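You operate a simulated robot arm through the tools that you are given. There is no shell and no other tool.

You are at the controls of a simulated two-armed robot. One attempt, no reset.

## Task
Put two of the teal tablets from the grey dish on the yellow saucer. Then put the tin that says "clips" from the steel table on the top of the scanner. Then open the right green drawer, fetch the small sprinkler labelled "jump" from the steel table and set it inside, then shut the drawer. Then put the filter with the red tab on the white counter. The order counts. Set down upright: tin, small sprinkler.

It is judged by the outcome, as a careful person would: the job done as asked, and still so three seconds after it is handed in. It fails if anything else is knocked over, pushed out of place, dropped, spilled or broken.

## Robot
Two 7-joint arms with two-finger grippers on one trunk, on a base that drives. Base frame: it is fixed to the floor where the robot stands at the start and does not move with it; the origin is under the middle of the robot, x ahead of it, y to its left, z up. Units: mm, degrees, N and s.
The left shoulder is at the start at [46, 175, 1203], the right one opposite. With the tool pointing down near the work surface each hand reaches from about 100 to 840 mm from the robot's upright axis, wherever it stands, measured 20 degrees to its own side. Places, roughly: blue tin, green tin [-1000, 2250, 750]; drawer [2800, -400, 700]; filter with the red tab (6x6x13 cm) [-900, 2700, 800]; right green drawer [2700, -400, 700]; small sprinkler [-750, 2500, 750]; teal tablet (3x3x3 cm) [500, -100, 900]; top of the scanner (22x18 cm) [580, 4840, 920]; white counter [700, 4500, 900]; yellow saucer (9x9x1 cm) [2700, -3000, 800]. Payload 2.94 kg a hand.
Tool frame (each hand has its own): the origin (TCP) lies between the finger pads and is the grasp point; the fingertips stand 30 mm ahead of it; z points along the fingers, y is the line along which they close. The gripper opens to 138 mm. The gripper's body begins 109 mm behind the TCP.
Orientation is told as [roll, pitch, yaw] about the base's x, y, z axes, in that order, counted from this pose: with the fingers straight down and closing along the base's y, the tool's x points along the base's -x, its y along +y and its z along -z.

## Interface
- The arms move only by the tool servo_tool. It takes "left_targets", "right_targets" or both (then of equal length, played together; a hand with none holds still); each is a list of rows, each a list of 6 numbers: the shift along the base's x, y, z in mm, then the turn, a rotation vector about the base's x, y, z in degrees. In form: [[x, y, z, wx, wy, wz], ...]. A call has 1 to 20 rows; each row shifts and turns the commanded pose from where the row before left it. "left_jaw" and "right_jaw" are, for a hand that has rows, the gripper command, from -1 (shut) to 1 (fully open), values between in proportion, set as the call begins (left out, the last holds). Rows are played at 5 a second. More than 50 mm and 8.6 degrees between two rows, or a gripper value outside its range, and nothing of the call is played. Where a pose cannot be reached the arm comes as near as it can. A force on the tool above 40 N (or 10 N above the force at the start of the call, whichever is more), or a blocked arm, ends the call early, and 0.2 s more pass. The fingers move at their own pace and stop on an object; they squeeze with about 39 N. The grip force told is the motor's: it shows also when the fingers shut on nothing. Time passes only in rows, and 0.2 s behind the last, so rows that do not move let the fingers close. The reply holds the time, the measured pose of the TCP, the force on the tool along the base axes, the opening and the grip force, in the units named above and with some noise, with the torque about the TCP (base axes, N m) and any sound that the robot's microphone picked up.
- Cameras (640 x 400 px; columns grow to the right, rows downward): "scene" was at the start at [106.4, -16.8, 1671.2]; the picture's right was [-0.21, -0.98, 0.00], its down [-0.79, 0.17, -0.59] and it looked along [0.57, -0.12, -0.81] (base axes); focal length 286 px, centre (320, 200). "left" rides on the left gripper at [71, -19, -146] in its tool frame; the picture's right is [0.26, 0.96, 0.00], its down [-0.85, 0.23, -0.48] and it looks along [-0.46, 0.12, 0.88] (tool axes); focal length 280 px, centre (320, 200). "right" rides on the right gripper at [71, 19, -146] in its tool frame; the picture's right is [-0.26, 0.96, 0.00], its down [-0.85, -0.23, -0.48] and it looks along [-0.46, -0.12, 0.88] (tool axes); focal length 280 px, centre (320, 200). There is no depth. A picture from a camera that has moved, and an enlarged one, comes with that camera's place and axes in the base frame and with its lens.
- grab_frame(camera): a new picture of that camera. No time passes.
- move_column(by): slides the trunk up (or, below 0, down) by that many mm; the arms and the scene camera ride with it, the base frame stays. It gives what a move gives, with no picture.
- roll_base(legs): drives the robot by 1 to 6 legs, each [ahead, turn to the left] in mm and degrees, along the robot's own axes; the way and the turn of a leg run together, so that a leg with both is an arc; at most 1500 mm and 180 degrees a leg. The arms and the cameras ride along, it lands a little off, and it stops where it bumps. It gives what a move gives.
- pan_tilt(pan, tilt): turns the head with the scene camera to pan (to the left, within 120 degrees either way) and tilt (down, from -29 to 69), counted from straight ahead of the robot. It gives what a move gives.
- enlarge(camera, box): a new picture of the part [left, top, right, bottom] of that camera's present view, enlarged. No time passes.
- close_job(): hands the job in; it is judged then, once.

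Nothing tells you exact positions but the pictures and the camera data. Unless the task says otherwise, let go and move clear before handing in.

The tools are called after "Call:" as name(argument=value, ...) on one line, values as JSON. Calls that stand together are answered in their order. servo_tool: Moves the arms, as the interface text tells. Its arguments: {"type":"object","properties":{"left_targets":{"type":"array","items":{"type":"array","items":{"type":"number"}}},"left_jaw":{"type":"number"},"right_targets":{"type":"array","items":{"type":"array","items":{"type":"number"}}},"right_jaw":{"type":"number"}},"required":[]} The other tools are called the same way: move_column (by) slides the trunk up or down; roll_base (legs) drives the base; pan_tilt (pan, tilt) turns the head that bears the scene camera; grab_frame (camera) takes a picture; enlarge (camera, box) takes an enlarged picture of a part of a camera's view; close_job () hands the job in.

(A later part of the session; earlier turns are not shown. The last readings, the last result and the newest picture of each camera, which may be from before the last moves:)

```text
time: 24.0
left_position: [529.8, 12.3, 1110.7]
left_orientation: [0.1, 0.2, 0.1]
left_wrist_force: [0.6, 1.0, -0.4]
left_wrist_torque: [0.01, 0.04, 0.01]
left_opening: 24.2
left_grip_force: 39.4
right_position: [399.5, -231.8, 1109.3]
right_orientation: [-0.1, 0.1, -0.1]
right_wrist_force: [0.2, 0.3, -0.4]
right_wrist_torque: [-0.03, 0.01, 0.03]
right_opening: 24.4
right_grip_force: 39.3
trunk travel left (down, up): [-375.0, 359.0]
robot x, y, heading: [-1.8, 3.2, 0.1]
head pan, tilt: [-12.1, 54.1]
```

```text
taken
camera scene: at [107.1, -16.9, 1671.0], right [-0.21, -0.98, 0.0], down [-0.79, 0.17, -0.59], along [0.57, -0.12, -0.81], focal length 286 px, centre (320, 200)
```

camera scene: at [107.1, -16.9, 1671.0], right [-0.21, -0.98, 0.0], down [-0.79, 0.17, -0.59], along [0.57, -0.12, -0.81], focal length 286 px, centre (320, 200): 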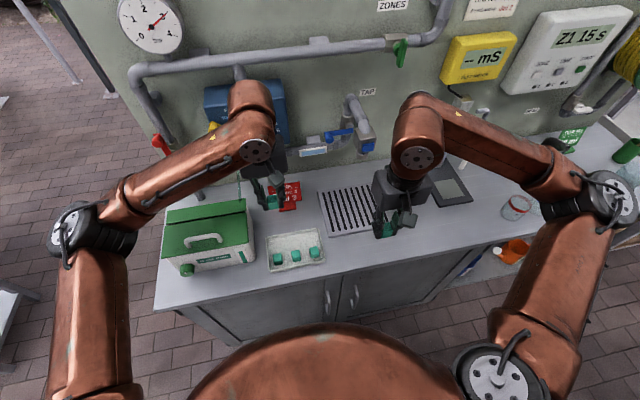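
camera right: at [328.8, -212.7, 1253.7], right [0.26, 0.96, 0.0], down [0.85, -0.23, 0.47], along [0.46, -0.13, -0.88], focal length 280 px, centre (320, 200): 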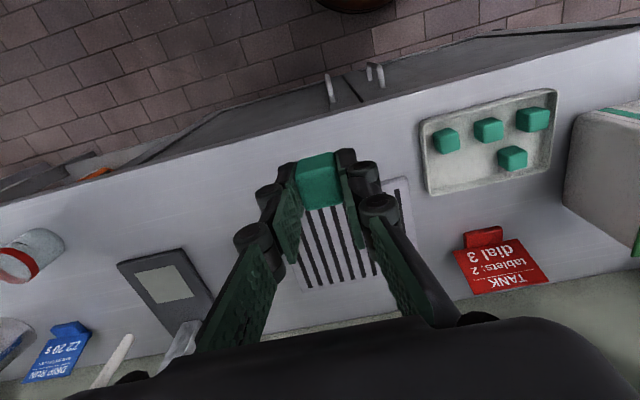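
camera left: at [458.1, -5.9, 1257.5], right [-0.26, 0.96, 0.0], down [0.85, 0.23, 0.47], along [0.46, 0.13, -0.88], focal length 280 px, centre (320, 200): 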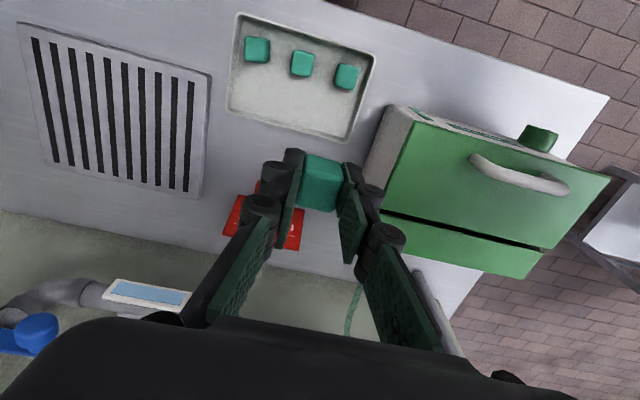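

Both tablets are held. Next I'll pull both hands in close for driving and look around.

Call:
servo_tool(left_targets=[[-25, 25, 5, 0, 0, 0], [-30, 30, 5, 0, 0, 0], [-30, 30, 5, 0, 0, 0], [-30, 30, 5, 0, 0, 0], [-30, 30, 5, 0, 0, 0], [-25, 30, 5, 0, 0, 0], [-10, 30, 5, 0, 0, 0], [0, 0, 0, 0, 0, 0]], right_targets=[[-8, 0, 5, 0, 0, 0], [-8, 0, 5, 0, 0, 0], [-8, 0, 5, 0, 0, 0], [-8, 0, 5, 0, 0, 0], [-8, 0, 5, 0, 0, 0], [-5, 0, 5, 0, 0, 0], [-5, 0, 5, 0, 0, 0], [0, 0, 0, 0, 0, 0]])

Call:
pan_tilt(pan=-60, tilt=25)

Call:
grab_frame(camera="scene")

Call:
pan_tilt(pan=-115, tilt=25)

Call:
grab_frame(camera="scene")

Call:
pan_tilt(pan=0, tilt=10)

Call:
grab_frame(camera="scene")

Call:
pan_tilt(pan=60, tilt=25)

Call:
grab_frame(camera="scene")

Call:
pan_tilt(pan=115, tilt=25)

Call:
grab_frame(camera="scene")

```text
time: 25.8
left_position: [346.2, 219.0, 1146.4]
left_orientation: [-0.1, 0.0, 0.1]
left_wrist_force: [-0.6, 0.3, -0.9]
left_wrist_torque: [0.02, 0.01, 0.01]
left_opening: 24.3
left_grip_force: 39.0
right_position: [347.7, -232.4, 1145.6]
right_orientation: [-0.1, 0.2, -0.1]
right_wrist_force: [0.0, -0.3, 0.6]
right_wrist_torque: [0.04, -0.05, -0.01]
right_opening: 24.5
right_grip_force: 38.8
trunk travel left (down, up): [-375.0, 359.0]
robot x, y, heading: [-0.1, -1.4, -0.2]
head pan, tilt: [-12.1, 54.1]
```

```text
time: 26.9
left_position: [347.1, 218.7, 1145.7]
left_orientation: [-0.1, 0.0, -0.1]
left_wrist_force: [0.5, -0.6, 0.1]
left_wrist_torque: [0.01, -0.05, -0.01]
left_opening: 24.4
left_grip_force: 39.3
right_position: [347.8, -230.6, 1145.1]
right_orientation: [-0.1, 0.0, -0.2]
right_wrist_force: [-0.8, 0.9, -0.3]
right_wrist_torque: [0.01, 0.04, -0.01]
right_opening: 24.5
right_grip_force: 38.9
trunk travel left (down, up): [-375.0, 359.0]
robot x, y, heading: [0.3, -2.1, 0.1]
head pan, tilt: [-60.0, 25.0]
```

```text
taken
camera scene: at [81.2, -81.1, 1714.0], right [-0.87, -0.5, 0.0], down [-0.21, 0.37, -0.91], along [0.45, -0.78, -0.42], focal length 286 px, centre (320, 200)
```

scene: 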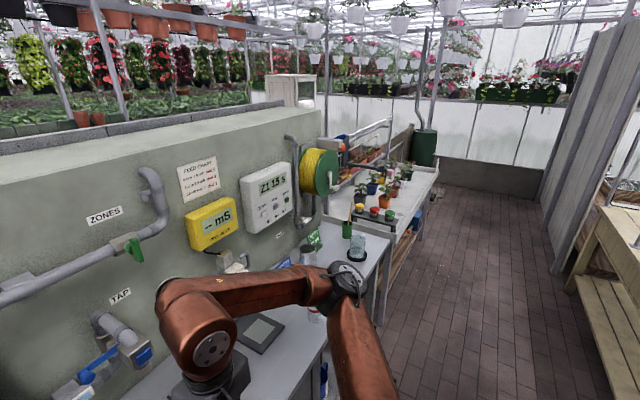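

```text
time: 28.2
left_position: [347.7, 218.6, 1147.1]
left_orientation: [0.0, 0.0, -0.1]
left_wrist_force: [0.4, 0.3, 0.8]
left_wrist_torque: [-0.02, -0.01, 0.01]
left_opening: 24.5
left_grip_force: 38.8
right_position: [348.0, -231.0, 1146.2]
right_orientation: [-0.1, 0.0, -0.1]
right_wrist_force: [-0.4, -0.1, -1.8]
right_wrist_torque: [0.0, 0.01, 0.01]
right_opening: 24.3
right_grip_force: 39.2
trunk travel left (down, up): [-375.0, 359.0]
robot x, y, heading: [-1.2, 0.6, 0.1]
head pan, tilt: [-115.0, 25.0]
```

```text
taken
camera scene: at [-3.9, -85.1, 1714.1], right [-0.91, 0.42, 0.0], down [0.18, 0.38, -0.91], along [-0.38, -0.82, -0.42], focal length 286 px, centre (320, 200)
```

scene: 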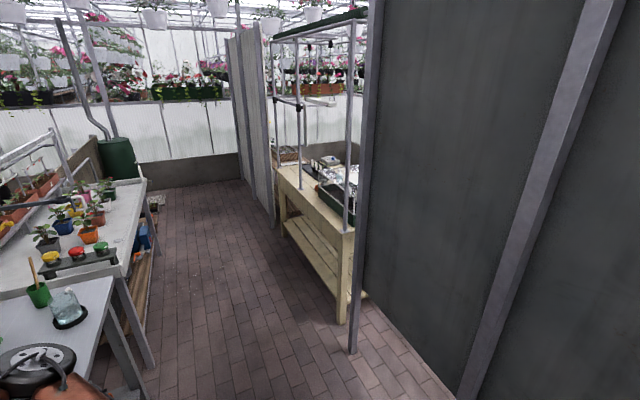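

```text
time: 30.1
left_position: [346.6, 218.3, 1146.6]
left_orientation: [0.1, 0.0, 0.1]
left_wrist_force: [0.5, 0.4, 0.0]
left_wrist_torque: [-0.01, 0.01, 0.01]
left_opening: 24.6
left_grip_force: 39.2
right_position: [348.2, -231.6, 1145.3]
right_orientation: [-0.1, 0.1, -0.1]
right_wrist_force: [0.3, 0.4, -0.2]
right_wrist_torque: [0.03, 0.0, 0.0]
right_opening: 24.4
right_grip_force: 39.3
trunk travel left (down, up): [-375.0, 359.0]
robot x, y, heading: [-1.4, 0.6, 0.1]
head pan, tilt: [0.0, 10.0]
```

```text
taken
camera scene: at [127.9, -1.5, 1738.4], right [0.0, -1.0, 0.0], down [-0.17, 0.0, -0.98], along [0.98, 0.0, -0.17], focal length 286 px, centre (320, 200)
```

scene: 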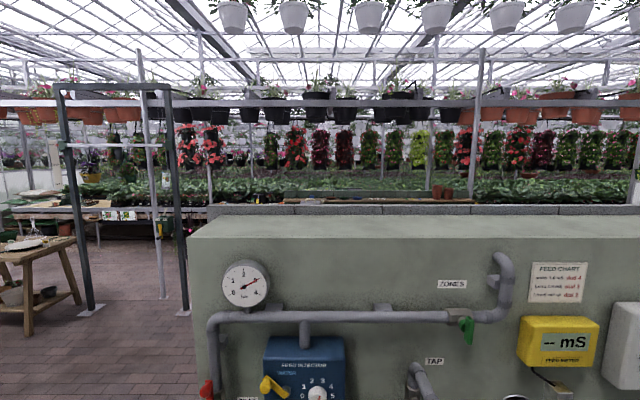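

```text
time: 31.4
left_position: [347.6, 218.9, 1146.5]
left_orientation: [0.0, 0.0, 0.0]
left_wrist_force: [-0.5, 0.4, -0.3]
left_wrist_torque: [0.03, 0.0, 0.02]
left_opening: 24.4
left_grip_force: 39.0
right_position: [348.7, -231.3, 1146.6]
right_orientation: [-0.1, 0.1, -0.1]
right_wrist_force: [-0.7, 0.5, 0.3]
right_wrist_torque: [-0.01, -0.01, -0.02]
right_opening: 24.5
right_grip_force: 38.9
trunk travel left (down, up): [-375.0, 359.0]
robot x, y, heading: [1.5, -3.5, 0.1]
head pan, tilt: [60.0, 25.0]
```

```text
taken
camera scene: at [81.0, 78.3, 1714.1], right [0.87, -0.5, 0.0], down [-0.21, -0.37, -0.91], along [0.45, 0.78, -0.42], focal length 286 px, centre (320, 200)
```

scene: 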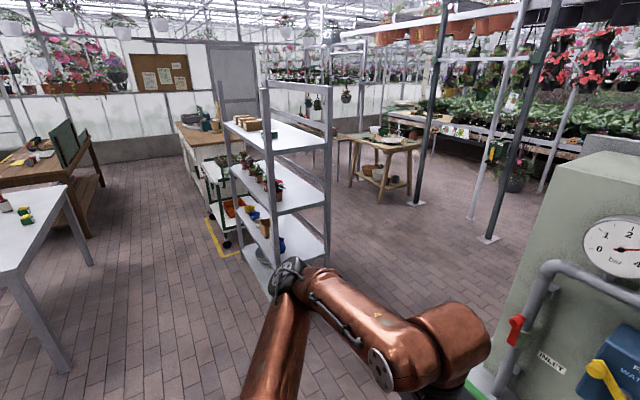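

```text
time: 32.7
left_position: [346.9, 218.7, 1145.5]
left_orientation: [0.0, 0.0, 0.0]
left_wrist_force: [0.4, -0.5, -0.8]
left_wrist_torque: [0.0, 0.01, 0.01]
left_opening: 24.6
left_grip_force: 39.2
right_position: [348.9, -231.5, 1145.5]
right_orientation: [0.0, 0.1, -0.1]
right_wrist_force: [0.1, -0.6, -0.6]
right_wrist_torque: [-0.01, 0.0, -0.01]
right_opening: 24.4
right_grip_force: 38.7
trunk travel left (down, up): [-375.0, 359.0]
robot x, y, heading: [0.3, -1.4, 0.4]
head pan, tilt: [115.0, 25.0]
```

```text
taken
camera scene: at [-4.0, 82.0, 1714.1], right [0.91, 0.42, 0.0], down [0.18, -0.38, -0.91], along [-0.38, 0.82, -0.42], focal length 286 px, centre (320, 200)
```

scene: 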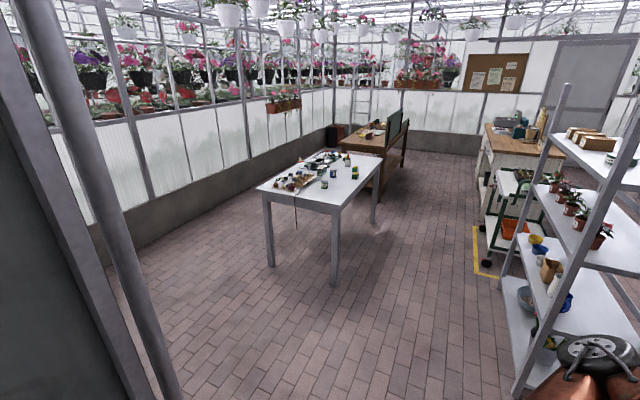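

I need to see past the panel wall ahead, since the saucer and drawer lie beyond it. I'll raise the trunk to look over.

Call:
move_column(by=350)

Call:
pan_tilt(pan=-48, tilt=20)

Call:
grab_frame(camera="scene")

Call:
enlarge(camera="scene", box=[160, 60, 480, 260])

Call:
pan_tilt(pan=0, tilt=20)

Call:
grab_frame(camera="scene")

Call:
enlarge(camera="scene", box=[160, 60, 480, 260])

Call:
pan_tilt(pan=45, tilt=20)

Call:
grab_frame(camera="scene")

```text
time: 36.1
left_position: [348.0, 218.2, 1497.0]
left_orientation: [-0.1, 0.0, 0.0]
left_wrist_force: [0.4, 0.1, 0.3]
left_wrist_torque: [0.02, 0.01, -0.02]
left_opening: 24.4
left_grip_force: 38.8
right_position: [349.2, -229.7, 1495.2]
right_orientation: [-0.1, 0.1, -0.1]
right_wrist_force: [0.3, 1.3, -0.2]
right_wrist_torque: [0.01, 0.02, -0.02]
right_opening: 24.4
right_grip_force: 39.5
trunk travel left (down, up): [-725.0, 9.0]
robot x, y, heading: [1.6, -1.9, 0.0]
head pan, tilt: [115.0, 25.0]
```

```text
time: 38.6
left_position: [348.0, 217.6, 1496.6]
left_orientation: [0.0, 0.0, 0.0]
left_wrist_force: [-0.2, -0.8, 0.2]
left_wrist_torque: [0.0, 0.01, -0.01]
left_opening: 24.5
left_grip_force: 39.1
right_position: [348.9, -230.2, 1495.5]
right_orientation: [-0.1, 0.2, -0.1]
right_wrist_force: [0.1, 0.0, -0.2]
right_wrist_torque: [-0.04, 0.0, 0.0]
right_opening: 24.6
right_grip_force: 39.0
trunk travel left (down, up): [-725.0, 9.0]
robot x, y, heading: [-2.3, -0.4, 0.2]
head pan, tilt: [-48.0, 20.0]
```

```text
taken
camera scene: at [42.0, -70.7, 2071.8], right [-0.74, -0.67, 0.0], down [-0.23, 0.25, -0.94], along [0.63, -0.7, -0.34], focal length 286 px, centre (320, 200)
```

scene: 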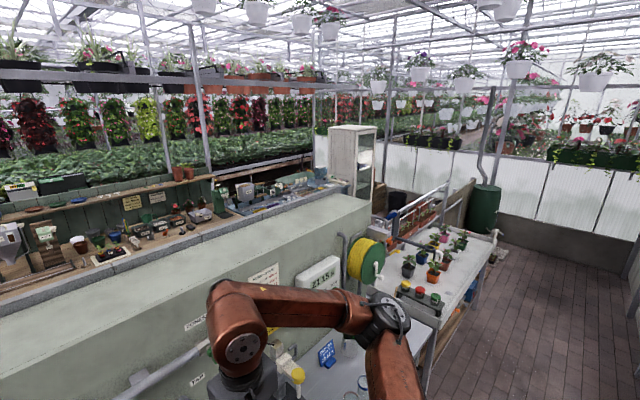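

```text
2.00 times, centred on (320, 160) of scene
camera zoom: at [42.0, -70.7, 2071.8], right [-0.74, -0.67, 0.0], down [-0.23, 0.25, -0.94], along [0.63, -0.7, -0.34], focal length 572 px, centre (320, 280)
```

zoom: 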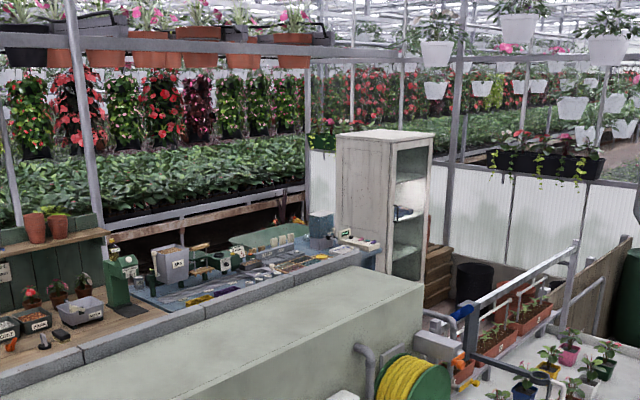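

```text
time: 39.7
left_position: [348.0, 217.0, 1496.2]
left_orientation: [0.0, 0.0, 0.0]
left_wrist_force: [0.8, -0.4, -1.0]
left_wrist_torque: [-0.03, 0.01, 0.02]
left_opening: 24.3
left_grip_force: 38.6
right_position: [349.0, -230.1, 1495.0]
right_orientation: [-0.1, 0.1, 0.0]
right_wrist_force: [0.7, 0.1, -0.3]
right_wrist_torque: [-0.02, -0.02, -0.01]
right_opening: 24.3
right_grip_force: 39.7
trunk travel left (down, up): [-725.0, 9.0]
robot x, y, heading: [-3.2, 1.0, 0.1]
head pan, tilt: [0.0, 20.0]
```

```text
taken
camera scene: at [72.8, -1.6, 2071.8], right [0.0, -1.0, 0.0], down [-0.34, 0.0, -0.94], along [0.94, 0.0, -0.34], focal length 286 px, centre (320, 200)
```

scene: 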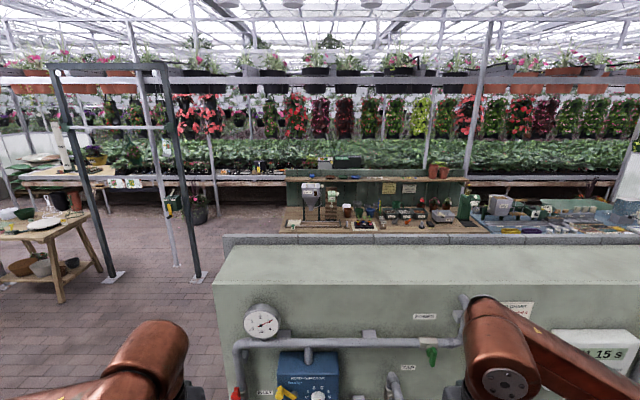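

```text
2.00 times, centred on (320, 160) of scene
camera zoom: at [72.8, -1.6, 2071.8], right [0.0, -1.0, 0.0], down [-0.34, 0.0, -0.94], along [0.94, 0.0, -0.34], focal length 572 px, centre (320, 280)
```

zoom: 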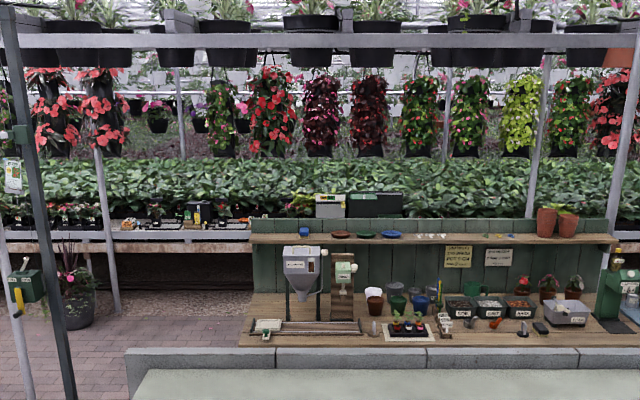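

```text
time: 40.9
left_position: [348.3, 216.9, 1496.6]
left_orientation: [0.0, 0.0, -0.1]
left_wrist_force: [0.3, -1.1, 0.9]
left_wrist_torque: [-0.03, -0.03, -0.01]
left_opening: 24.4
left_grip_force: 38.7
right_position: [348.1, -229.4, 1496.3]
right_orientation: [-0.1, 0.1, 0.0]
right_wrist_force: [-0.1, 0.0, 0.1]
right_wrist_torque: [-0.04, 0.0, 0.04]
right_opening: 24.6
right_grip_force: 39.4
trunk travel left (down, up): [-725.0, 9.0]
robot x, y, heading: [2.4, 2.0, -0.0]
head pan, tilt: [45.0, 20.0]
```

```text
taken
camera scene: at [45.6, 64.3, 2071.8], right [0.71, -0.71, 0.0], down [-0.24, -0.24, -0.94], along [0.66, 0.66, -0.34], focal length 286 px, centre (320, 200)
```

scene: 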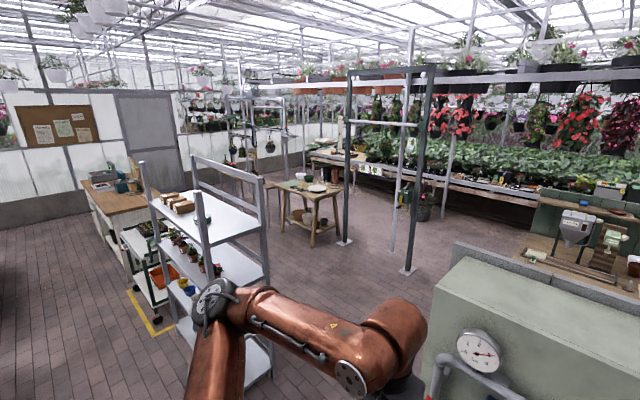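

Beyond the panel is an aisle with a wooden and blue-mat bench at x ≈ 2500–3000, where the drawer and saucer are. I'll go around the panel's left end (y ≈ 330), in stages.

Call:
roll_base(legs=[[-150, 0], [0, 90], [900, 0], [0, -90]])

Call:
pan_tilt(pan=0, tilt=30)

Call:
grab_frame(camera="scene")

Call:
pan_tilt(pan=50, tilt=40)

Call:
grab_frame(camera="scene")

```text
time: 46.8
left_position: [-377.1, 365.6, 1497.6]
left_orientation: [0.1, 0.0, 91.2]
left_wrist_force: [0.4, 0.3, 0.5]
left_wrist_torque: [-0.05, 0.01, -0.02]
left_opening: 24.3
left_grip_force: 39.0
right_position: [74.7, 373.4, 1496.3]
right_orientation: [-0.1, 0.0, 90.7]
right_wrist_force: [-0.1, 0.7, -0.6]
right_wrist_torque: [-0.06, 0.01, 0.03]
right_opening: 24.6
right_grip_force: 39.4
trunk travel left (down, up): [-725.0, 9.0]
robot x, y, heading: [-153.7, 22.2, 91.1]
head pan, tilt: [45.0, 20.0]
stopped in leg 3: the robot was blocked; the commanded pose is now the measured one
```

```text
time: 47.9
left_position: [-374.6, 365.0, 1497.4]
left_orientation: [0.1, 0.0, 91.1]
left_wrist_force: [0.6, -0.7, -0.3]
left_wrist_torque: [0.01, 0.02, -0.02]
left_opening: 24.5
left_grip_force: 38.7
right_position: [73.4, 372.8, 1495.7]
right_orientation: [-0.1, -0.2, 90.7]
right_wrist_force: [-0.6, 0.6, 0.1]
right_wrist_torque: [0.0, -0.02, -0.01]
right_opening: 24.4
right_grip_force: 39.2
trunk travel left (down, up): [-725.0, 9.0]
robot x, y, heading: [-150.4, 24.7, 90.6]
head pan, tilt: [0.0, 30.0]
```

```text
taken
camera scene: at [-152.2, 87.4, 2056.0], right [1.0, 0.02, 0.0], down [0.01, -0.5, -0.87], along [-0.02, 0.87, -0.5], focal length 286 px, centre (320, 200)
```

scene: 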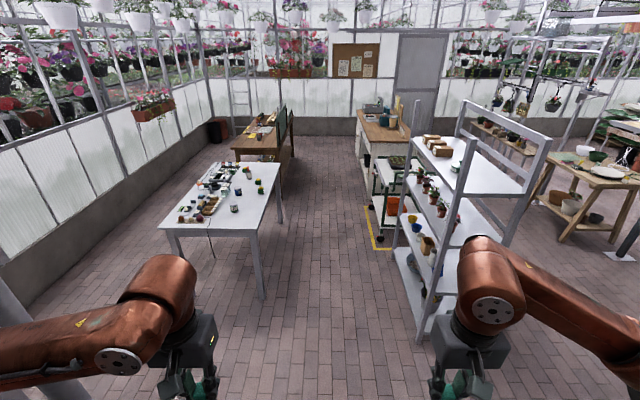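

```text
time: 49.0
left_position: [-375.2, 365.5, 1496.9]
left_orientation: [0.1, 0.1, 91.1]
left_wrist_force: [0.6, -0.2, -1.2]
left_wrist_torque: [-0.01, 0.01, 0.0]
left_opening: 24.3
left_grip_force: 39.2
right_position: [74.2, 372.6, 1496.5]
right_orientation: [0.1, -0.2, 90.6]
right_wrist_force: [0.5, 0.5, -0.7]
right_wrist_torque: [-0.02, 0.02, 0.01]
right_opening: 24.5
right_grip_force: 38.9
trunk travel left (down, up): [-725.0, 9.0]
robot x, y, heading: [-155.8, 19.8, 91.0]
head pan, tilt: [50.0, 40.0]
```

```text
taken
camera scene: at [-216.7, 50.6, 2040.6], right [0.63, 0.78, 0.0], down [0.5, -0.4, -0.77], along [-0.6, 0.49, -0.64], focal length 286 px, centre (320, 200)
```

scene: 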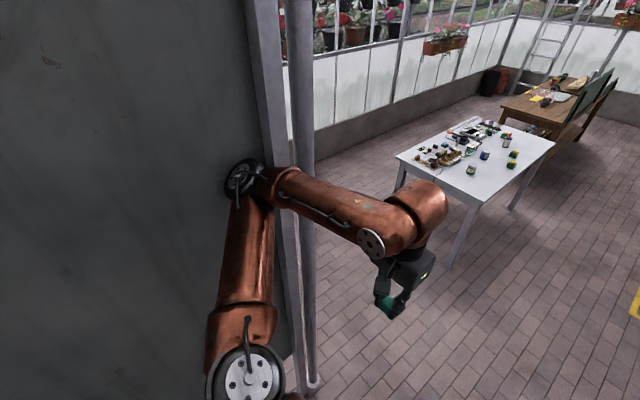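

My left elbow met the partition post on the left, which is a fixed structure. I'll back off, shift toward +x, and then go past it.

Call:
roll_base(legs=[[-100, 0], [0, -40], [260, 0], [0, 40]])

Call:
pan_tilt(pan=50, tilt=40)

Call:
grab_frame(camera="scene")

Call:
pan_tilt(pan=-50, tilt=40)

Call:
grab_frame(camera="scene")

```text
time: 55.4
left_position: [-211.4, 475.1, 1495.5]
left_orientation: [0.1, 0.4, 91.7]
left_wrist_force: [-1.0, 0.2, 0.7]
left_wrist_torque: [-0.1, -0.01, 0.0]
left_opening: 24.2
left_grip_force: 38.5
right_position: [237.3, 486.2, 1495.0]
right_orientation: [0.0, 0.3, 91.3]
right_wrist_force: [0.5, 0.7, -0.9]
right_wrist_torque: [-0.08, 0.03, 0.01]
right_opening: 24.4
right_grip_force: 38.8
trunk travel left (down, up): [-725.0, 9.0]
robot x, y, heading: [10.7, 133.2, 91.4]
head pan, tilt: [50.0, 40.0]
```

```text
time: 56.0
left_position: [-212.5, 474.5, 1495.2]
left_orientation: [0.1, 0.3, 91.6]
left_wrist_force: [0.6, 0.9, -0.5]
left_wrist_torque: [-0.06, 0.02, 0.01]
left_opening: 24.2
left_grip_force: 39.0
right_position: [236.1, 485.1, 1496.2]
right_orientation: [0.0, 0.1, 91.3]
right_wrist_force: [0.3, 0.4, -0.5]
right_wrist_torque: [-0.03, 0.03, 0.0]
right_opening: 24.7
right_grip_force: 38.9
trunk travel left (down, up): [-725.0, 9.0]
robot x, y, heading: [12.8, 130.0, 91.5]
head pan, tilt: [50.0, 40.0]
```

```text
taken
camera scene: at [-51.6, 163.7, 2040.4], right [0.62, 0.78, 0.0], down [0.5, -0.4, -0.77], along [-0.6, 0.47, -0.64], focal length 286 px, centre (320, 200)
```

scene: 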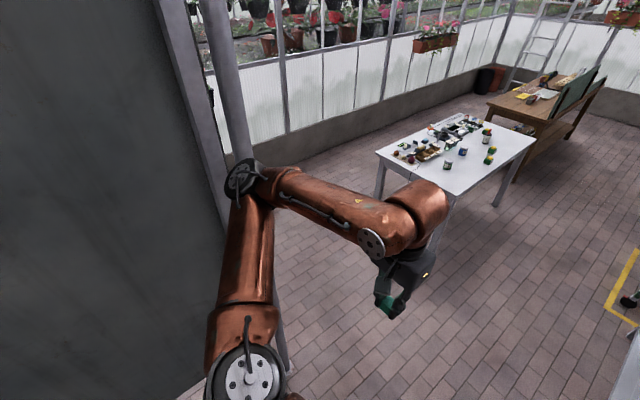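

```text
time: 57.8
left_position: [-214.9, 472.4, 1495.9]
left_orientation: [0.1, 0.3, 91.7]
left_wrist_force: [0.2, 0.2, 0.2]
left_wrist_torque: [-0.02, 0.02, 0.04]
left_opening: 24.4
left_grip_force: 38.9
right_position: [235.6, 483.3, 1495.5]
right_orientation: [0.0, 0.2, 91.3]
right_wrist_force: [0.2, 0.2, -0.2]
right_wrist_torque: [-0.02, 0.01, -0.04]
right_opening: 24.2
right_grip_force: 39.2
trunk travel left (down, up): [-725.0, 9.0]
robot x, y, heading: [9.7, 126.0, 91.7]
head pan, tilt: [-50.0, 40.0]
```

```text
taken
camera scene: at [77.3, 164.7, 2040.4], right [0.66, -0.75, 0.0], down [-0.48, -0.43, -0.77], along [0.57, 0.51, -0.64], focal length 286 px, centre (320, 200)
```

scene: 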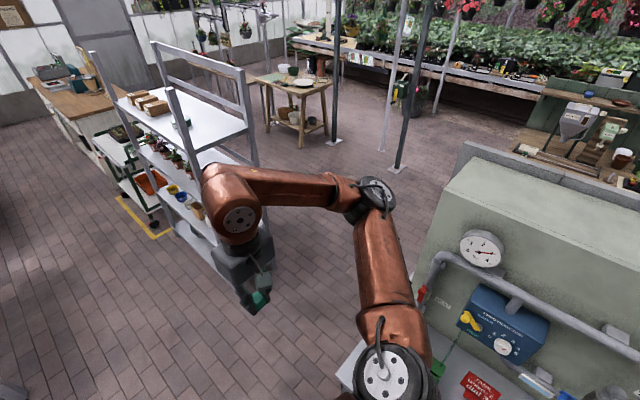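

I'm clear of the pole now. Next I'll drive to y ≈ 920 and turn to face +x, between the rack and the panel end.

Call:
roll_base(legs=[[780, 0], [0, -91]])

Call:
pan_tilt(pan=0, tilt=40)

Call:
grab_frame(camera="scene")

```text
time: 65.8
left_position: [333.6, 1133.6, 1496.2]
left_orientation: [0.0, 0.1, 1.3]
left_wrist_force: [0.7, 0.5, -0.7]
left_wrist_torque: [0.0, 0.0, 0.04]
left_opening: 24.5
left_grip_force: 39.3
right_position: [343.3, 684.8, 1496.2]
right_orientation: [-0.1, 0.2, 0.9]
right_wrist_force: [0.0, -0.3, 0.5]
right_wrist_torque: [0.0, -0.02, 0.02]
right_opening: 24.5
right_grip_force: 39.2
trunk travel left (down, up): [-725.0, 9.0]
robot x, y, heading: [-11.0, 911.3, 1.3]
head pan, tilt: [-50.0, 40.0]
```

```text
time: 67.0
left_position: [333.3, 1133.2, 1496.0]
left_orientation: [-0.1, 0.3, 1.2]
left_wrist_force: [0.4, -0.2, 0.4]
left_wrist_torque: [0.03, 0.04, -0.01]
left_opening: 24.5
left_grip_force: 39.3
right_position: [343.2, 685.7, 1495.1]
right_orientation: [-0.1, 0.1, 0.9]
right_wrist_force: [0.7, -0.2, 0.3]
right_wrist_torque: [0.02, 0.05, 0.0]
right_opening: 24.6
right_grip_force: 38.9
trunk travel left (down, up): [-725.0, 9.0]
robot x, y, heading: [-10.9, 906.5, 1.2]
head pan, tilt: [0.0, 40.0]
```

```text
taken
camera scene: at [54.7, 907.9, 2040.4], right [0.02, -1.0, 0.0], down [-0.64, -0.01, -0.77], along [0.77, 0.02, -0.64], focal length 286 px, centre (320, 200)
```

scene: 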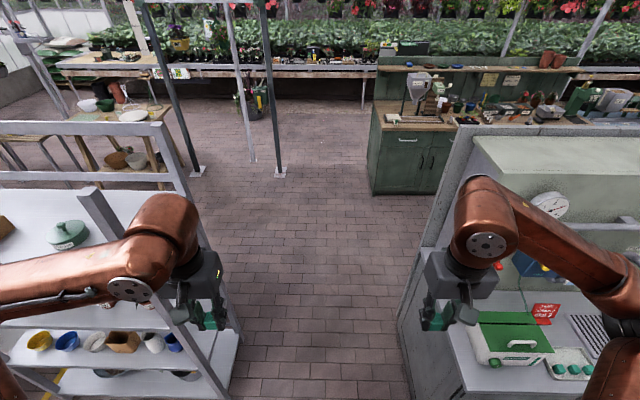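

The corridor ahead is clear between rack (y ≈ 1530) and panel (y ≈ 350). I'll stretch the arms forward to narrow the elbows before going through.

Call:
servo_tool(left_targets=[[40, -6, 0, 0, 0, 0], [40, -6, 0, 0, 0, 0], [40, -6, 0, 0, 0, 0], [40, -6, 0, 0, 0, 0], [40, -6, 0, 0, 0, 0], [40, -6, 0, 0, 0, 0], [40, -6, 0, 0, 0, 0], [40, -6, 0, 0, 0, 0]], right_targets=[[40, 6, 0, 0, 0, 0], [40, 6, 0, 0, 0, 0], [40, 6, 0, 0, 0, 0], [40, 6, 0, 0, 0, 0], [40, 6, 0, 0, 0, 0], [40, 6, 0, 0, 0, 0], [40, 6, 0, 0, 0, 0], [40, 6, 0, 0, 0, 0]])

Call:
grab_frame(camera="scene")

```text
time: 68.8
left_position: [658.8, 1085.0, 1491.4]
left_orientation: [0.2, 0.4, 1.2]
left_wrist_force: [1.0, 1.3, -0.7]
left_wrist_torque: [0.0, 0.03, -0.02]
left_opening: 24.3
left_grip_force: 38.8
right_position: [666.3, 731.4, 1493.5]
right_orientation: [0.0, 0.3, 1.0]
right_wrist_force: [0.6, -1.0, -0.3]
right_wrist_torque: [0.02, 0.02, -0.03]
right_opening: 24.5
right_grip_force: 39.3
trunk travel left (down, up): [-725.0, 9.0]
robot x, y, heading: [-7.9, 908.1, 1.4]
head pan, tilt: [0.0, 40.0]
```

```text
taken
camera scene: at [59.5, 907.5, 2040.3], right [0.02, -1.0, 0.0], down [-0.64, -0.01, -0.76], along [0.76, 0.02, -0.64], focal length 286 px, centre (320, 200)
```

scene: 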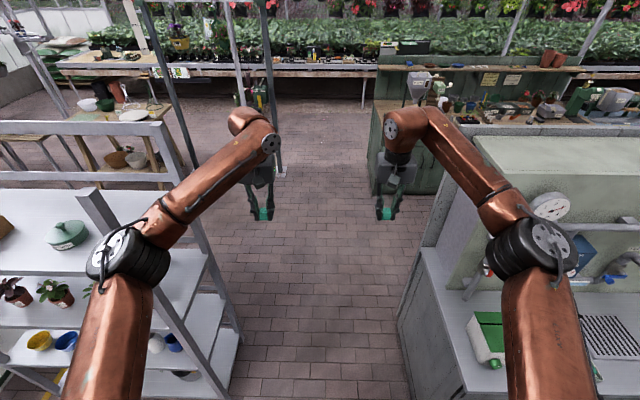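

Call:
roll_base(legs=[[1000, 0], [850, 0]])

Call:
pan_tilt(pan=-60, tilt=30)

Call:
grab_frame(camera="scene")

Call:
pan_tilt(pan=-20, tilt=45)

Call:
grab_frame(camera="scene")

```text
time: 78.1
left_position: [2505.0, 1141.8, 1495.1]
left_orientation: [0.0, 0.2, 1.7]
left_wrist_force: [-0.2, 1.1, 0.7]
left_wrist_torque: [0.0, 0.01, -0.01]
left_opening: 24.4
left_grip_force: 39.1
right_position: [2514.2, 789.0, 1495.3]
right_orientation: [-0.1, 0.1, 1.3]
right_wrist_force: [-0.4, 0.6, -0.2]
right_wrist_torque: [0.0, 0.02, 0.01]
right_opening: 24.7
right_grip_force: 39.1
trunk travel left (down, up): [-725.0, 9.0]
robot x, y, heading: [1841.7, 958.1, 1.6]
head pan, tilt: [0.0, 40.0]
```

```text
time: 79.4
left_position: [2504.8, 1142.0, 1493.8]
left_orientation: [-0.1, 0.3, 1.7]
left_wrist_force: [0.1, 0.0, 0.0]
left_wrist_torque: [-0.02, 0.06, 0.03]
left_opening: 24.7
left_grip_force: 39.1
right_position: [2515.3, 789.0, 1494.4]
right_orientation: [0.0, 0.2, 1.4]
right_wrist_force: [0.1, 0.0, -0.2]
right_wrist_torque: [0.0, 0.01, 0.0]
right_opening: 24.3
right_grip_force: 39.0
trunk travel left (down, up): [-725.0, 9.0]
robot x, y, heading: [1838.8, 962.1, 1.7]
head pan, tilt: [-60.0, 30.0]
```

```text
taken
camera scene: at [1868.9, 881.5, 2055.7], right [-0.85, -0.52, 0.0], down [-0.26, 0.43, -0.87], along [0.45, -0.74, -0.5], focal length 286 px, centre (320, 200)
```

scene: 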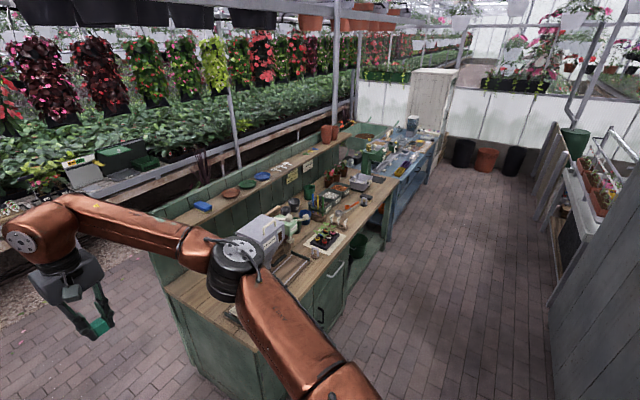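

```text
time: 80.5
left_position: [2505.7, 1142.0, 1493.8]
left_orientation: [0.1, 0.3, 1.7]
left_wrist_force: [0.2, 0.6, 0.6]
left_wrist_torque: [-0.03, -0.02, 0.01]
left_opening: 24.8
left_grip_force: 39.3
right_position: [2515.5, 789.9, 1495.3]
right_orientation: [-0.1, 0.2, 1.2]
right_wrist_force: [0.0, 0.5, 0.1]
right_wrist_torque: [-0.01, 0.02, 0.01]
right_opening: 24.7
right_grip_force: 39.1
trunk travel left (down, up): [-725.0, 9.0]
robot x, y, heading: [1841.9, 960.6, 2.0]
head pan, tilt: [-20.0, 45.0]
```

```text
taken
camera scene: at [1898.2, 932.7, 2033.1], right [-0.32, -0.95, 0.0], down [-0.67, 0.22, -0.71], along [0.67, -0.22, -0.71], focal length 286 px, centre (320, 200)
```

scene: 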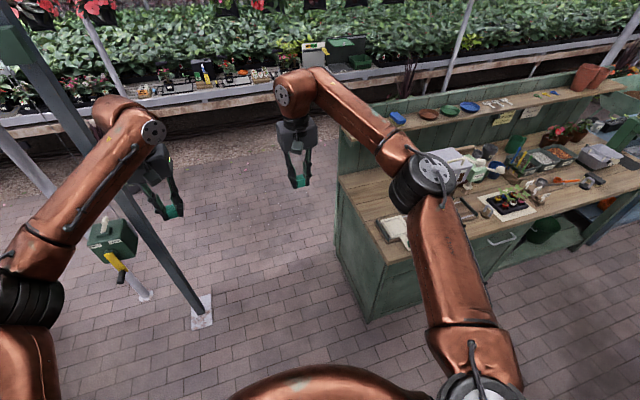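

The aisle is clear down to the cabinet end. I'll turn right and drive along it toward the saucer end of the bench.

Call:
roll_base(legs=[[0, -92], [1500, 0], [1500, 0], [600, 0]])

Call:
pan_tilt(pan=55, tilt=40)

Call:
grab_frame(camera="scene")

Call:
pan_tilt(pan=0, tilt=35)

Call:
grab_frame(camera="scene")

```text
time: 101.8
left_position: [1970.0, -3311.8, 1495.9]
left_orientation: [0.1, 0.2, -90.5]
left_wrist_force: [1.1, -0.6, 0.0]
left_wrist_torque: [0.1, 0.03, -0.01]
left_opening: 24.4
left_grip_force: 38.9
right_position: [1616.6, -3308.8, 1496.2]
right_orientation: [-0.1, 0.1, -90.8]
right_wrist_force: [0.4, -0.7, -0.7]
right_wrist_torque: [0.07, -0.01, 0.0]
right_opening: 24.4
right_grip_force: 38.7
trunk travel left (down, up): [-725.0, 9.0]
robot x, y, heading: [1810.8, -2645.3, -90.5]
head pan, tilt: [-20.0, 45.0]
```

```text
time: 103.3
left_position: [1969.9, -3309.5, 1496.8]
left_orientation: [0.0, 0.0, -90.4]
left_wrist_force: [-0.2, 0.1, -0.2]
left_wrist_torque: [-0.01, -0.03, 0.0]
left_opening: 24.7
left_grip_force: 39.0
right_position: [1617.6, -3305.8, 1497.6]
right_orientation: [0.0, 0.0, -90.9]
right_wrist_force: [0.6, 0.2, -1.0]
right_wrist_torque: [0.0, 0.03, 0.01]
right_opening: 24.6
right_grip_force: 39.2
trunk travel left (down, up): [-725.0, 9.0]
robot x, y, heading: [1813.2, -2643.5, -90.4]
head pan, tilt: [55.0, 40.0]
```

```text
taken
camera scene: at [1882.0, -2683.9, 2040.7], right [-0.58, -0.81, 0.0], down [-0.52, 0.38, -0.76], along [0.62, -0.44, -0.64], focal length 286 px, centre (320, 200)
```

scene: 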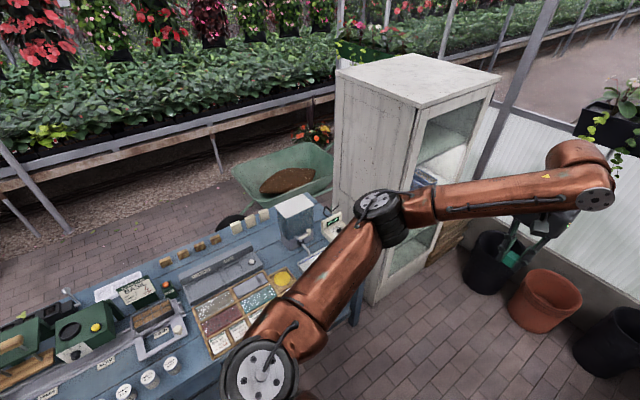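

```text
time: 104.5
left_position: [1970.5, -3304.5, 1498.8]
left_orientation: [0.2, -0.2, -90.5]
left_wrist_force: [1.5, 0.2, -0.6]
left_wrist_torque: [0.04, 0.01, -0.03]
left_opening: 24.4
left_grip_force: 39.2
right_position: [1617.4, -3301.6, 1499.6]
right_orientation: [-0.1, -0.2, -90.8]
right_wrist_force: [0.2, 0.1, -0.5]
right_wrist_torque: [0.05, 0.01, 0.0]
right_opening: 24.6
right_grip_force: 38.9
trunk travel left (down, up): [-725.0, 9.0]
robot x, y, heading: [1813.5, -2643.5, -90.6]
head pan, tilt: [0.0, 35.0]
```

```text
taken
camera scene: at [1812.3, -2715.9, 2047.8], right [-1.0, 0.01, 0.0], down [0.01, 0.57, -0.82], along [-0.01, -0.82, -0.57], focal length 286 px, centre (320, 200)
```

scene: 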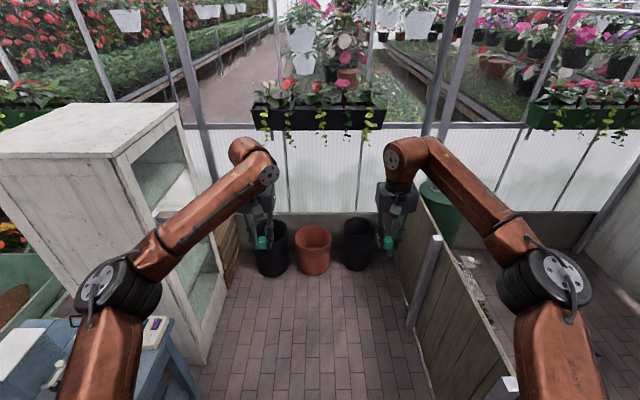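

I can see the yellow saucer on the blue bench, at about (2695, -3018). I'll drive on a bit, turn to face the bench, and then approach it.

Call:
roll_base(legs=[[370, 0], [0, 90.5]])

Call:
pan_tilt(pan=0, tilt=50)

Call:
grab_frame(camera="scene")

```text
time: 107.4
left_position: [1988.6, -3586.6, 1525.8]
left_orientation: [-0.1, -3.4, -87.1]
left_wrist_force: [-0.2, -2.4, -1.2]
left_wrist_torque: [0.23, -0.04, -0.03]
left_opening: 24.4
left_grip_force: 38.9
right_position: [1608.9, -3593.8, 1529.4]
right_orientation: [0.2, -3.2, -92.5]
right_wrist_force: [0.7, -2.1, -0.6]
right_wrist_torque: [0.24, 0.0, 0.03]
right_opening: 24.4
right_grip_force: 39.1
trunk travel left (down, up): [-725.0, 9.0]
robot x, y, heading: [1811.9, -3009.7, -89.0]
head pan, tilt: [0.0, 35.0]
stopped in leg 2: the robot was blocked; the commanded pose is now the measured one
```

```text
time: 108.2
left_position: [1991.1, -3617.7, 1517.0]
left_orientation: [-0.1, -2.2, -87.2]
left_wrist_force: [0.0, 1.6, -0.9]
left_wrist_torque: [-0.15, 0.01, 0.03]
left_opening: 24.5
left_grip_force: 38.9
right_position: [1615.7, -3626.7, 1521.6]
right_orientation: [0.2, -2.0, -92.2]
right_wrist_force: [0.9, 1.0, -1.4]
right_wrist_torque: [-0.15, 0.06, -0.06]
right_opening: 24.4
right_grip_force: 39.2
trunk travel left (down, up): [-725.0, 9.0]
robot x, y, heading: [1807.5, -3011.7, -88.8]
head pan, tilt: [0.0, 50.0]
```

```text
taken
camera scene: at [1810.9, -3119.1, 2028.1], right [-1.0, -0.02, 0.0], down [-0.01, 0.78, -0.62], along [0.01, -0.62, -0.78], focal length 286 px, centre (320, 200)
```

scene: 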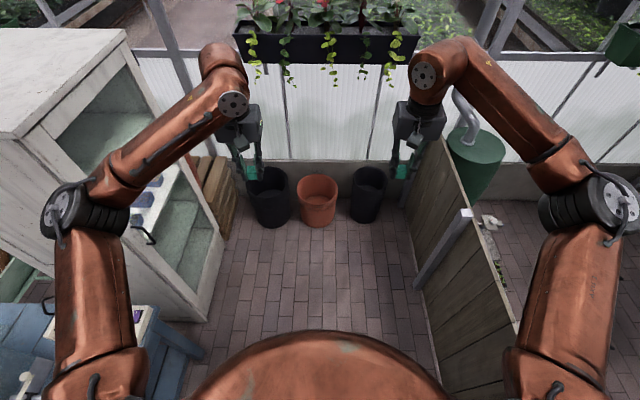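

The turn was blocked almost at once and both arms got pushed back a little. I need to find what's touching before moving again.

Call:
enlarge(camera="scene", box=[0, 0, 320, 200])

Call:
enlarge(camera="scene", box=[320, 0, 640, 200])

Call:
grab_frame(camera="left")

Call:
grab_frame(camera="right")

Call:
pan_tilt(pan=0, tilt=5)

Call:
grab_frame(camera="scene")

Call:
pan_tilt(pan=80, tilt=40)

Call:
grab_frame(camera="scene")

Call:
pan_tilt(pan=-80, tilt=40)

Call:
grab_frame(camera="scene")

```text
2.00 times, centred on (160, 100) of scene
camera zoom: at [1810.9, -3119.1, 2028.1], right [-1.0, -0.02, 0.0], down [-0.01, 0.78, -0.62], along [0.01, -0.62, -0.78], focal length 572 px, centre (640, 400)
```

zoom: 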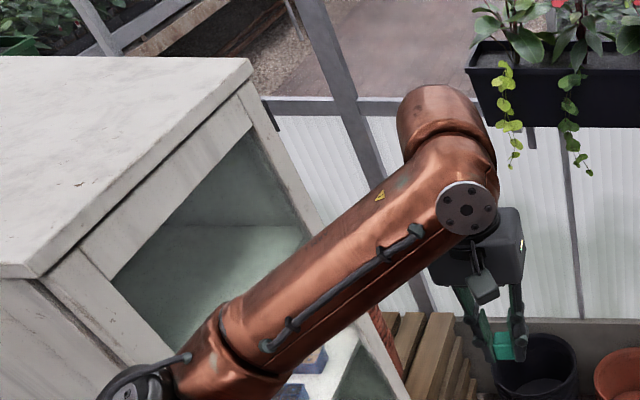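

```text
2.00 times, centred on (480, 100) of scene
camera zoom: at [1810.9, -3119.1, 2028.1], right [-1.0, -0.02, 0.0], down [-0.01, 0.78, -0.62], along [0.01, -0.62, -0.78], focal length 572 px, centre (0, 400)
```

zoom: 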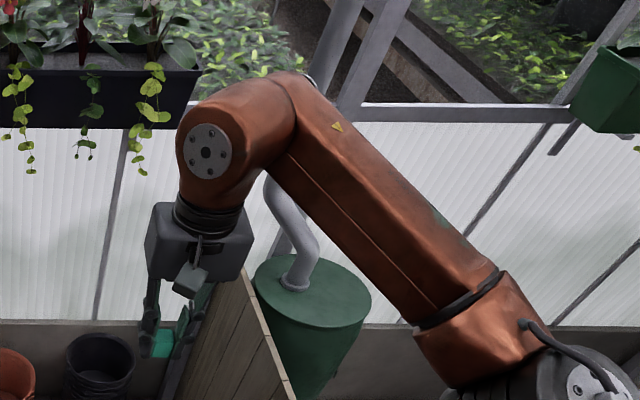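

```text
taken
camera left: at [1967.1, -3542.2, 1660.5], right [0.95, 0.31, -0.01], down [0.27, -0.82, 0.51], along [0.15, -0.49, -0.86], focal length 280 px, centre (320, 200)
```

left: 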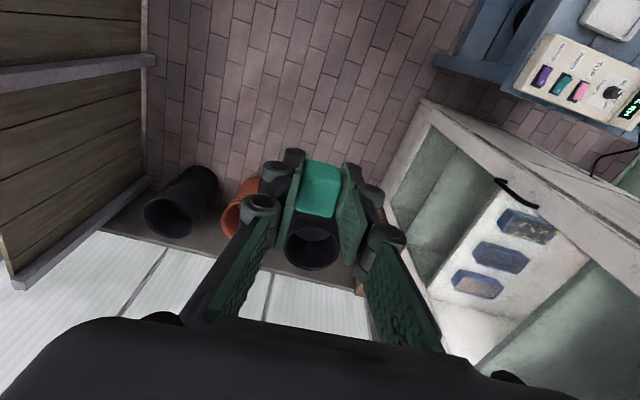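

```text
taken
camera right: at [1638.0, -3551.6, 1663.6], right [0.95, -0.3, 0.01], down [-0.27, -0.82, 0.5], along [-0.14, -0.48, -0.86], focal length 280 px, centre (320, 200)
```

right: 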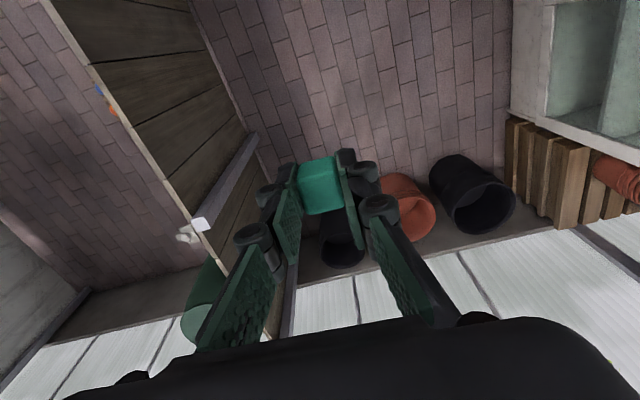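

```text
time: 109.3
left_position: [1989.4, -3615.5, 1518.1]
left_orientation: [-0.1, -2.2, -87.2]
left_wrist_force: [-0.1, -0.2, 0.5]
left_wrist_torque: [-0.06, -0.02, 0.01]
left_opening: 24.5
left_grip_force: 39.0
right_position: [1615.1, -3623.3, 1521.8]
right_orientation: [0.2, -1.8, -92.2]
right_wrist_force: [-0.2, -0.2, 0.2]
right_wrist_torque: [-0.08, 0.01, 0.0]
right_opening: 24.7
right_grip_force: 39.1
trunk travel left (down, up): [-725.0, 9.0]
robot x, y, heading: [1810.1, -3012.3, -88.9]
head pan, tilt: [0.0, 5.0]
```

```text
taken
camera scene: at [1809.2, -3117.9, 2097.0], right [-1.0, -0.02, 0.0], down [0.0, 0.1, -0.99], along [0.02, -0.99, -0.1], focal length 286 px, centre (320, 200)
```

scene: 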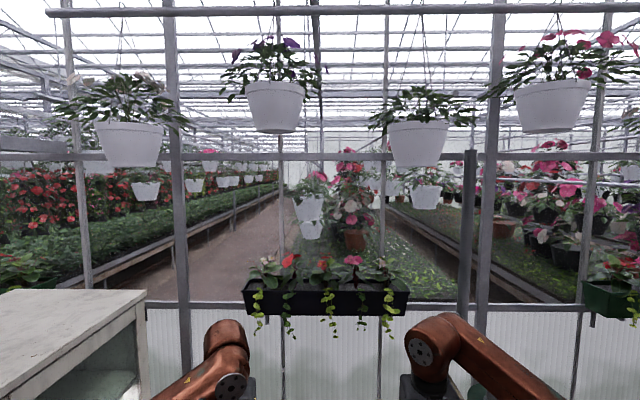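

```text
time: 110.8
left_position: [1991.5, -3608.1, 1518.7]
left_orientation: [0.1, -2.3, -87.1]
left_wrist_force: [0.5, -0.8, -0.9]
left_wrist_torque: [0.07, 0.01, 0.02]
left_opening: 24.5
left_grip_force: 38.9
right_position: [1615.4, -3616.8, 1522.8]
right_orientation: [0.2, -2.2, -92.2]
right_wrist_force: [-0.8, -0.2, -0.1]
right_wrist_torque: [0.07, 0.03, 0.02]
right_opening: 24.3
right_grip_force: 39.1
trunk travel left (down, up): [-725.0, 9.0]
robot x, y, heading: [1808.0, -3009.9, -89.3]
head pan, tilt: [80.0, 40.0]
```

```text
taken
camera scene: at [1892.1, -3010.5, 2040.4], right [-0.16, -0.99, 0.0], down [-0.63, 0.1, -0.77], along [0.76, -0.12, -0.64], focal length 286 px, centre (320, 200)
```

scene: 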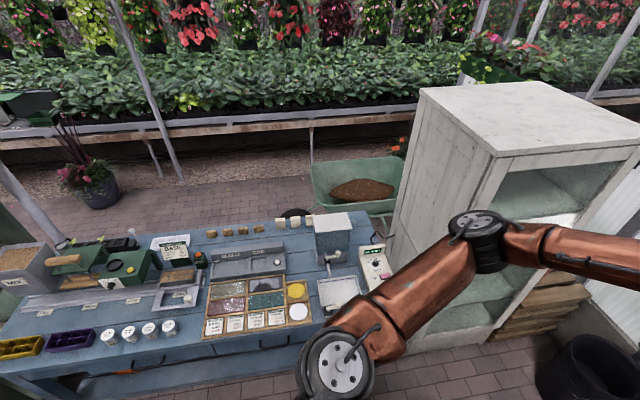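

```text
time: 113.3
left_position: [1991.7, -3604.3, 1521.2]
left_orientation: [0.2, -2.4, -87.1]
left_wrist_force: [0.5, -0.2, 0.0]
left_wrist_torque: [0.0, -0.01, -0.02]
left_opening: 24.1
left_grip_force: 39.0
right_position: [1614.5, -3614.3, 1523.2]
right_orientation: [0.3, -2.4, -92.3]
right_wrist_force: [0.7, 0.0, -0.4]
right_wrist_torque: [0.0, -0.02, 0.04]
right_opening: 24.6
right_grip_force: 39.1
trunk travel left (down, up): [-725.0, 9.0]
robot x, y, heading: [1808.6, -3010.0, -89.2]
head pan, tilt: [-80.0, 40.0]
```

```text
taken
camera scene: at [1724.5, -3008.7, 2040.4], right [-0.19, 0.98, 0.0], down [0.63, 0.12, -0.77], along [-0.75, -0.15, -0.64], focal length 286 px, centre (320, 200)
```

scene: 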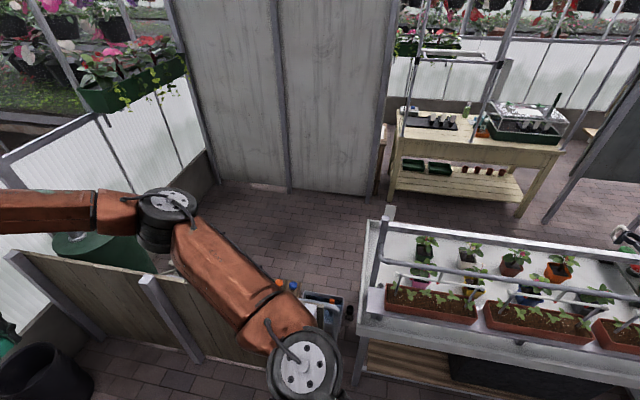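

I see nothing near the arms, so this may have been the stretched arms themselves. I'll pull the hands in and square them up, then retry the turn in small steps.

Call:
servo_tool(left_targets=[[0, 30, -5, 1, 0, -1], [0, 35, -5, 1.4, 0, -1], [0, 35, -5, 0, 0, 0], [0, 35, -5, 0, 0, 0], [0, 35, 0, 0, 0, 0], [0, 0, 0, 0, 0, 0]], right_targets=[[0, 30, -5, 1, 0, 1.5], [0, 35, -5, 1.4, 0, 1.5], [0, 35, -5, 0, 0, 0], [0, 35, -5, 0, 0, 0], [0, 35, 0, 0, 0, 0], [0, 0, 0, 0, 0, 0]])

Call:
pan_tilt(pan=0, tilt=60)

Call:
grab_frame(camera="scene")

```text
time: 114.7
left_position: [1992.3, -3432.6, 1498.3]
left_orientation: [0.1, 0.0, -89.1]
left_wrist_force: [-0.2, -0.1, -0.3]
left_wrist_torque: [0.05, -0.01, -0.01]
left_opening: 24.4
left_grip_force: 38.7
right_position: [1613.0, -3445.5, 1505.7]
right_orientation: [0.3, 0.1, -89.2]
right_wrist_force: [0.5, -0.1, -0.4]
right_wrist_torque: [0.04, 0.01, -0.01]
right_opening: 24.5
right_grip_force: 38.9
trunk travel left (down, up): [-725.0, 9.0]
robot x, y, heading: [1810.6, -3014.1, -88.9]
head pan, tilt: [-80.0, 40.0]
```

```text
time: 116.2
left_position: [1991.5, -3432.6, 1498.6]
left_orientation: [0.1, -0.1, -89.1]
left_wrist_force: [-0.5, -0.5, 0.0]
left_wrist_torque: [-0.01, 0.02, 0.01]
left_opening: 24.6
left_grip_force: 39.5
right_position: [1615.0, -3442.1, 1506.2]
right_orientation: [0.3, 0.0, -89.3]
right_wrist_force: [-0.1, 0.5, 0.1]
right_wrist_torque: [0.01, -0.02, 0.01]
right_opening: 24.7
right_grip_force: 39.4
trunk travel left (down, up): [-725.0, 9.0]
robot x, y, heading: [1807.8, -3008.7, -89.0]
head pan, tilt: [0.0, 60.0]
```

```text
taken
camera scene: at [1808.9, -3058.2, 2013.7], right [-1.0, -0.02, 0.0], down [-0.01, 0.87, -0.5], along [0.01, -0.5, -0.87], focal length 286 px, centre (320, 200)
```

scene: 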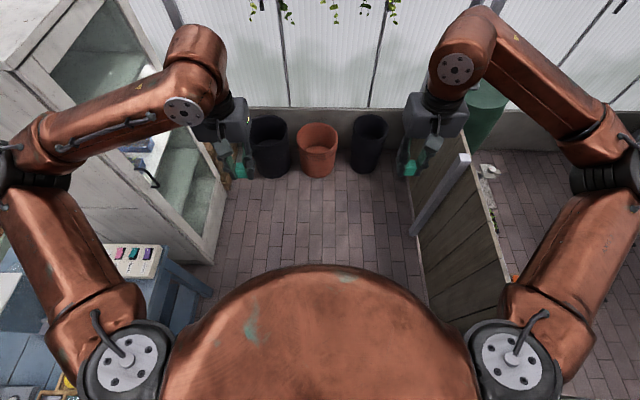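

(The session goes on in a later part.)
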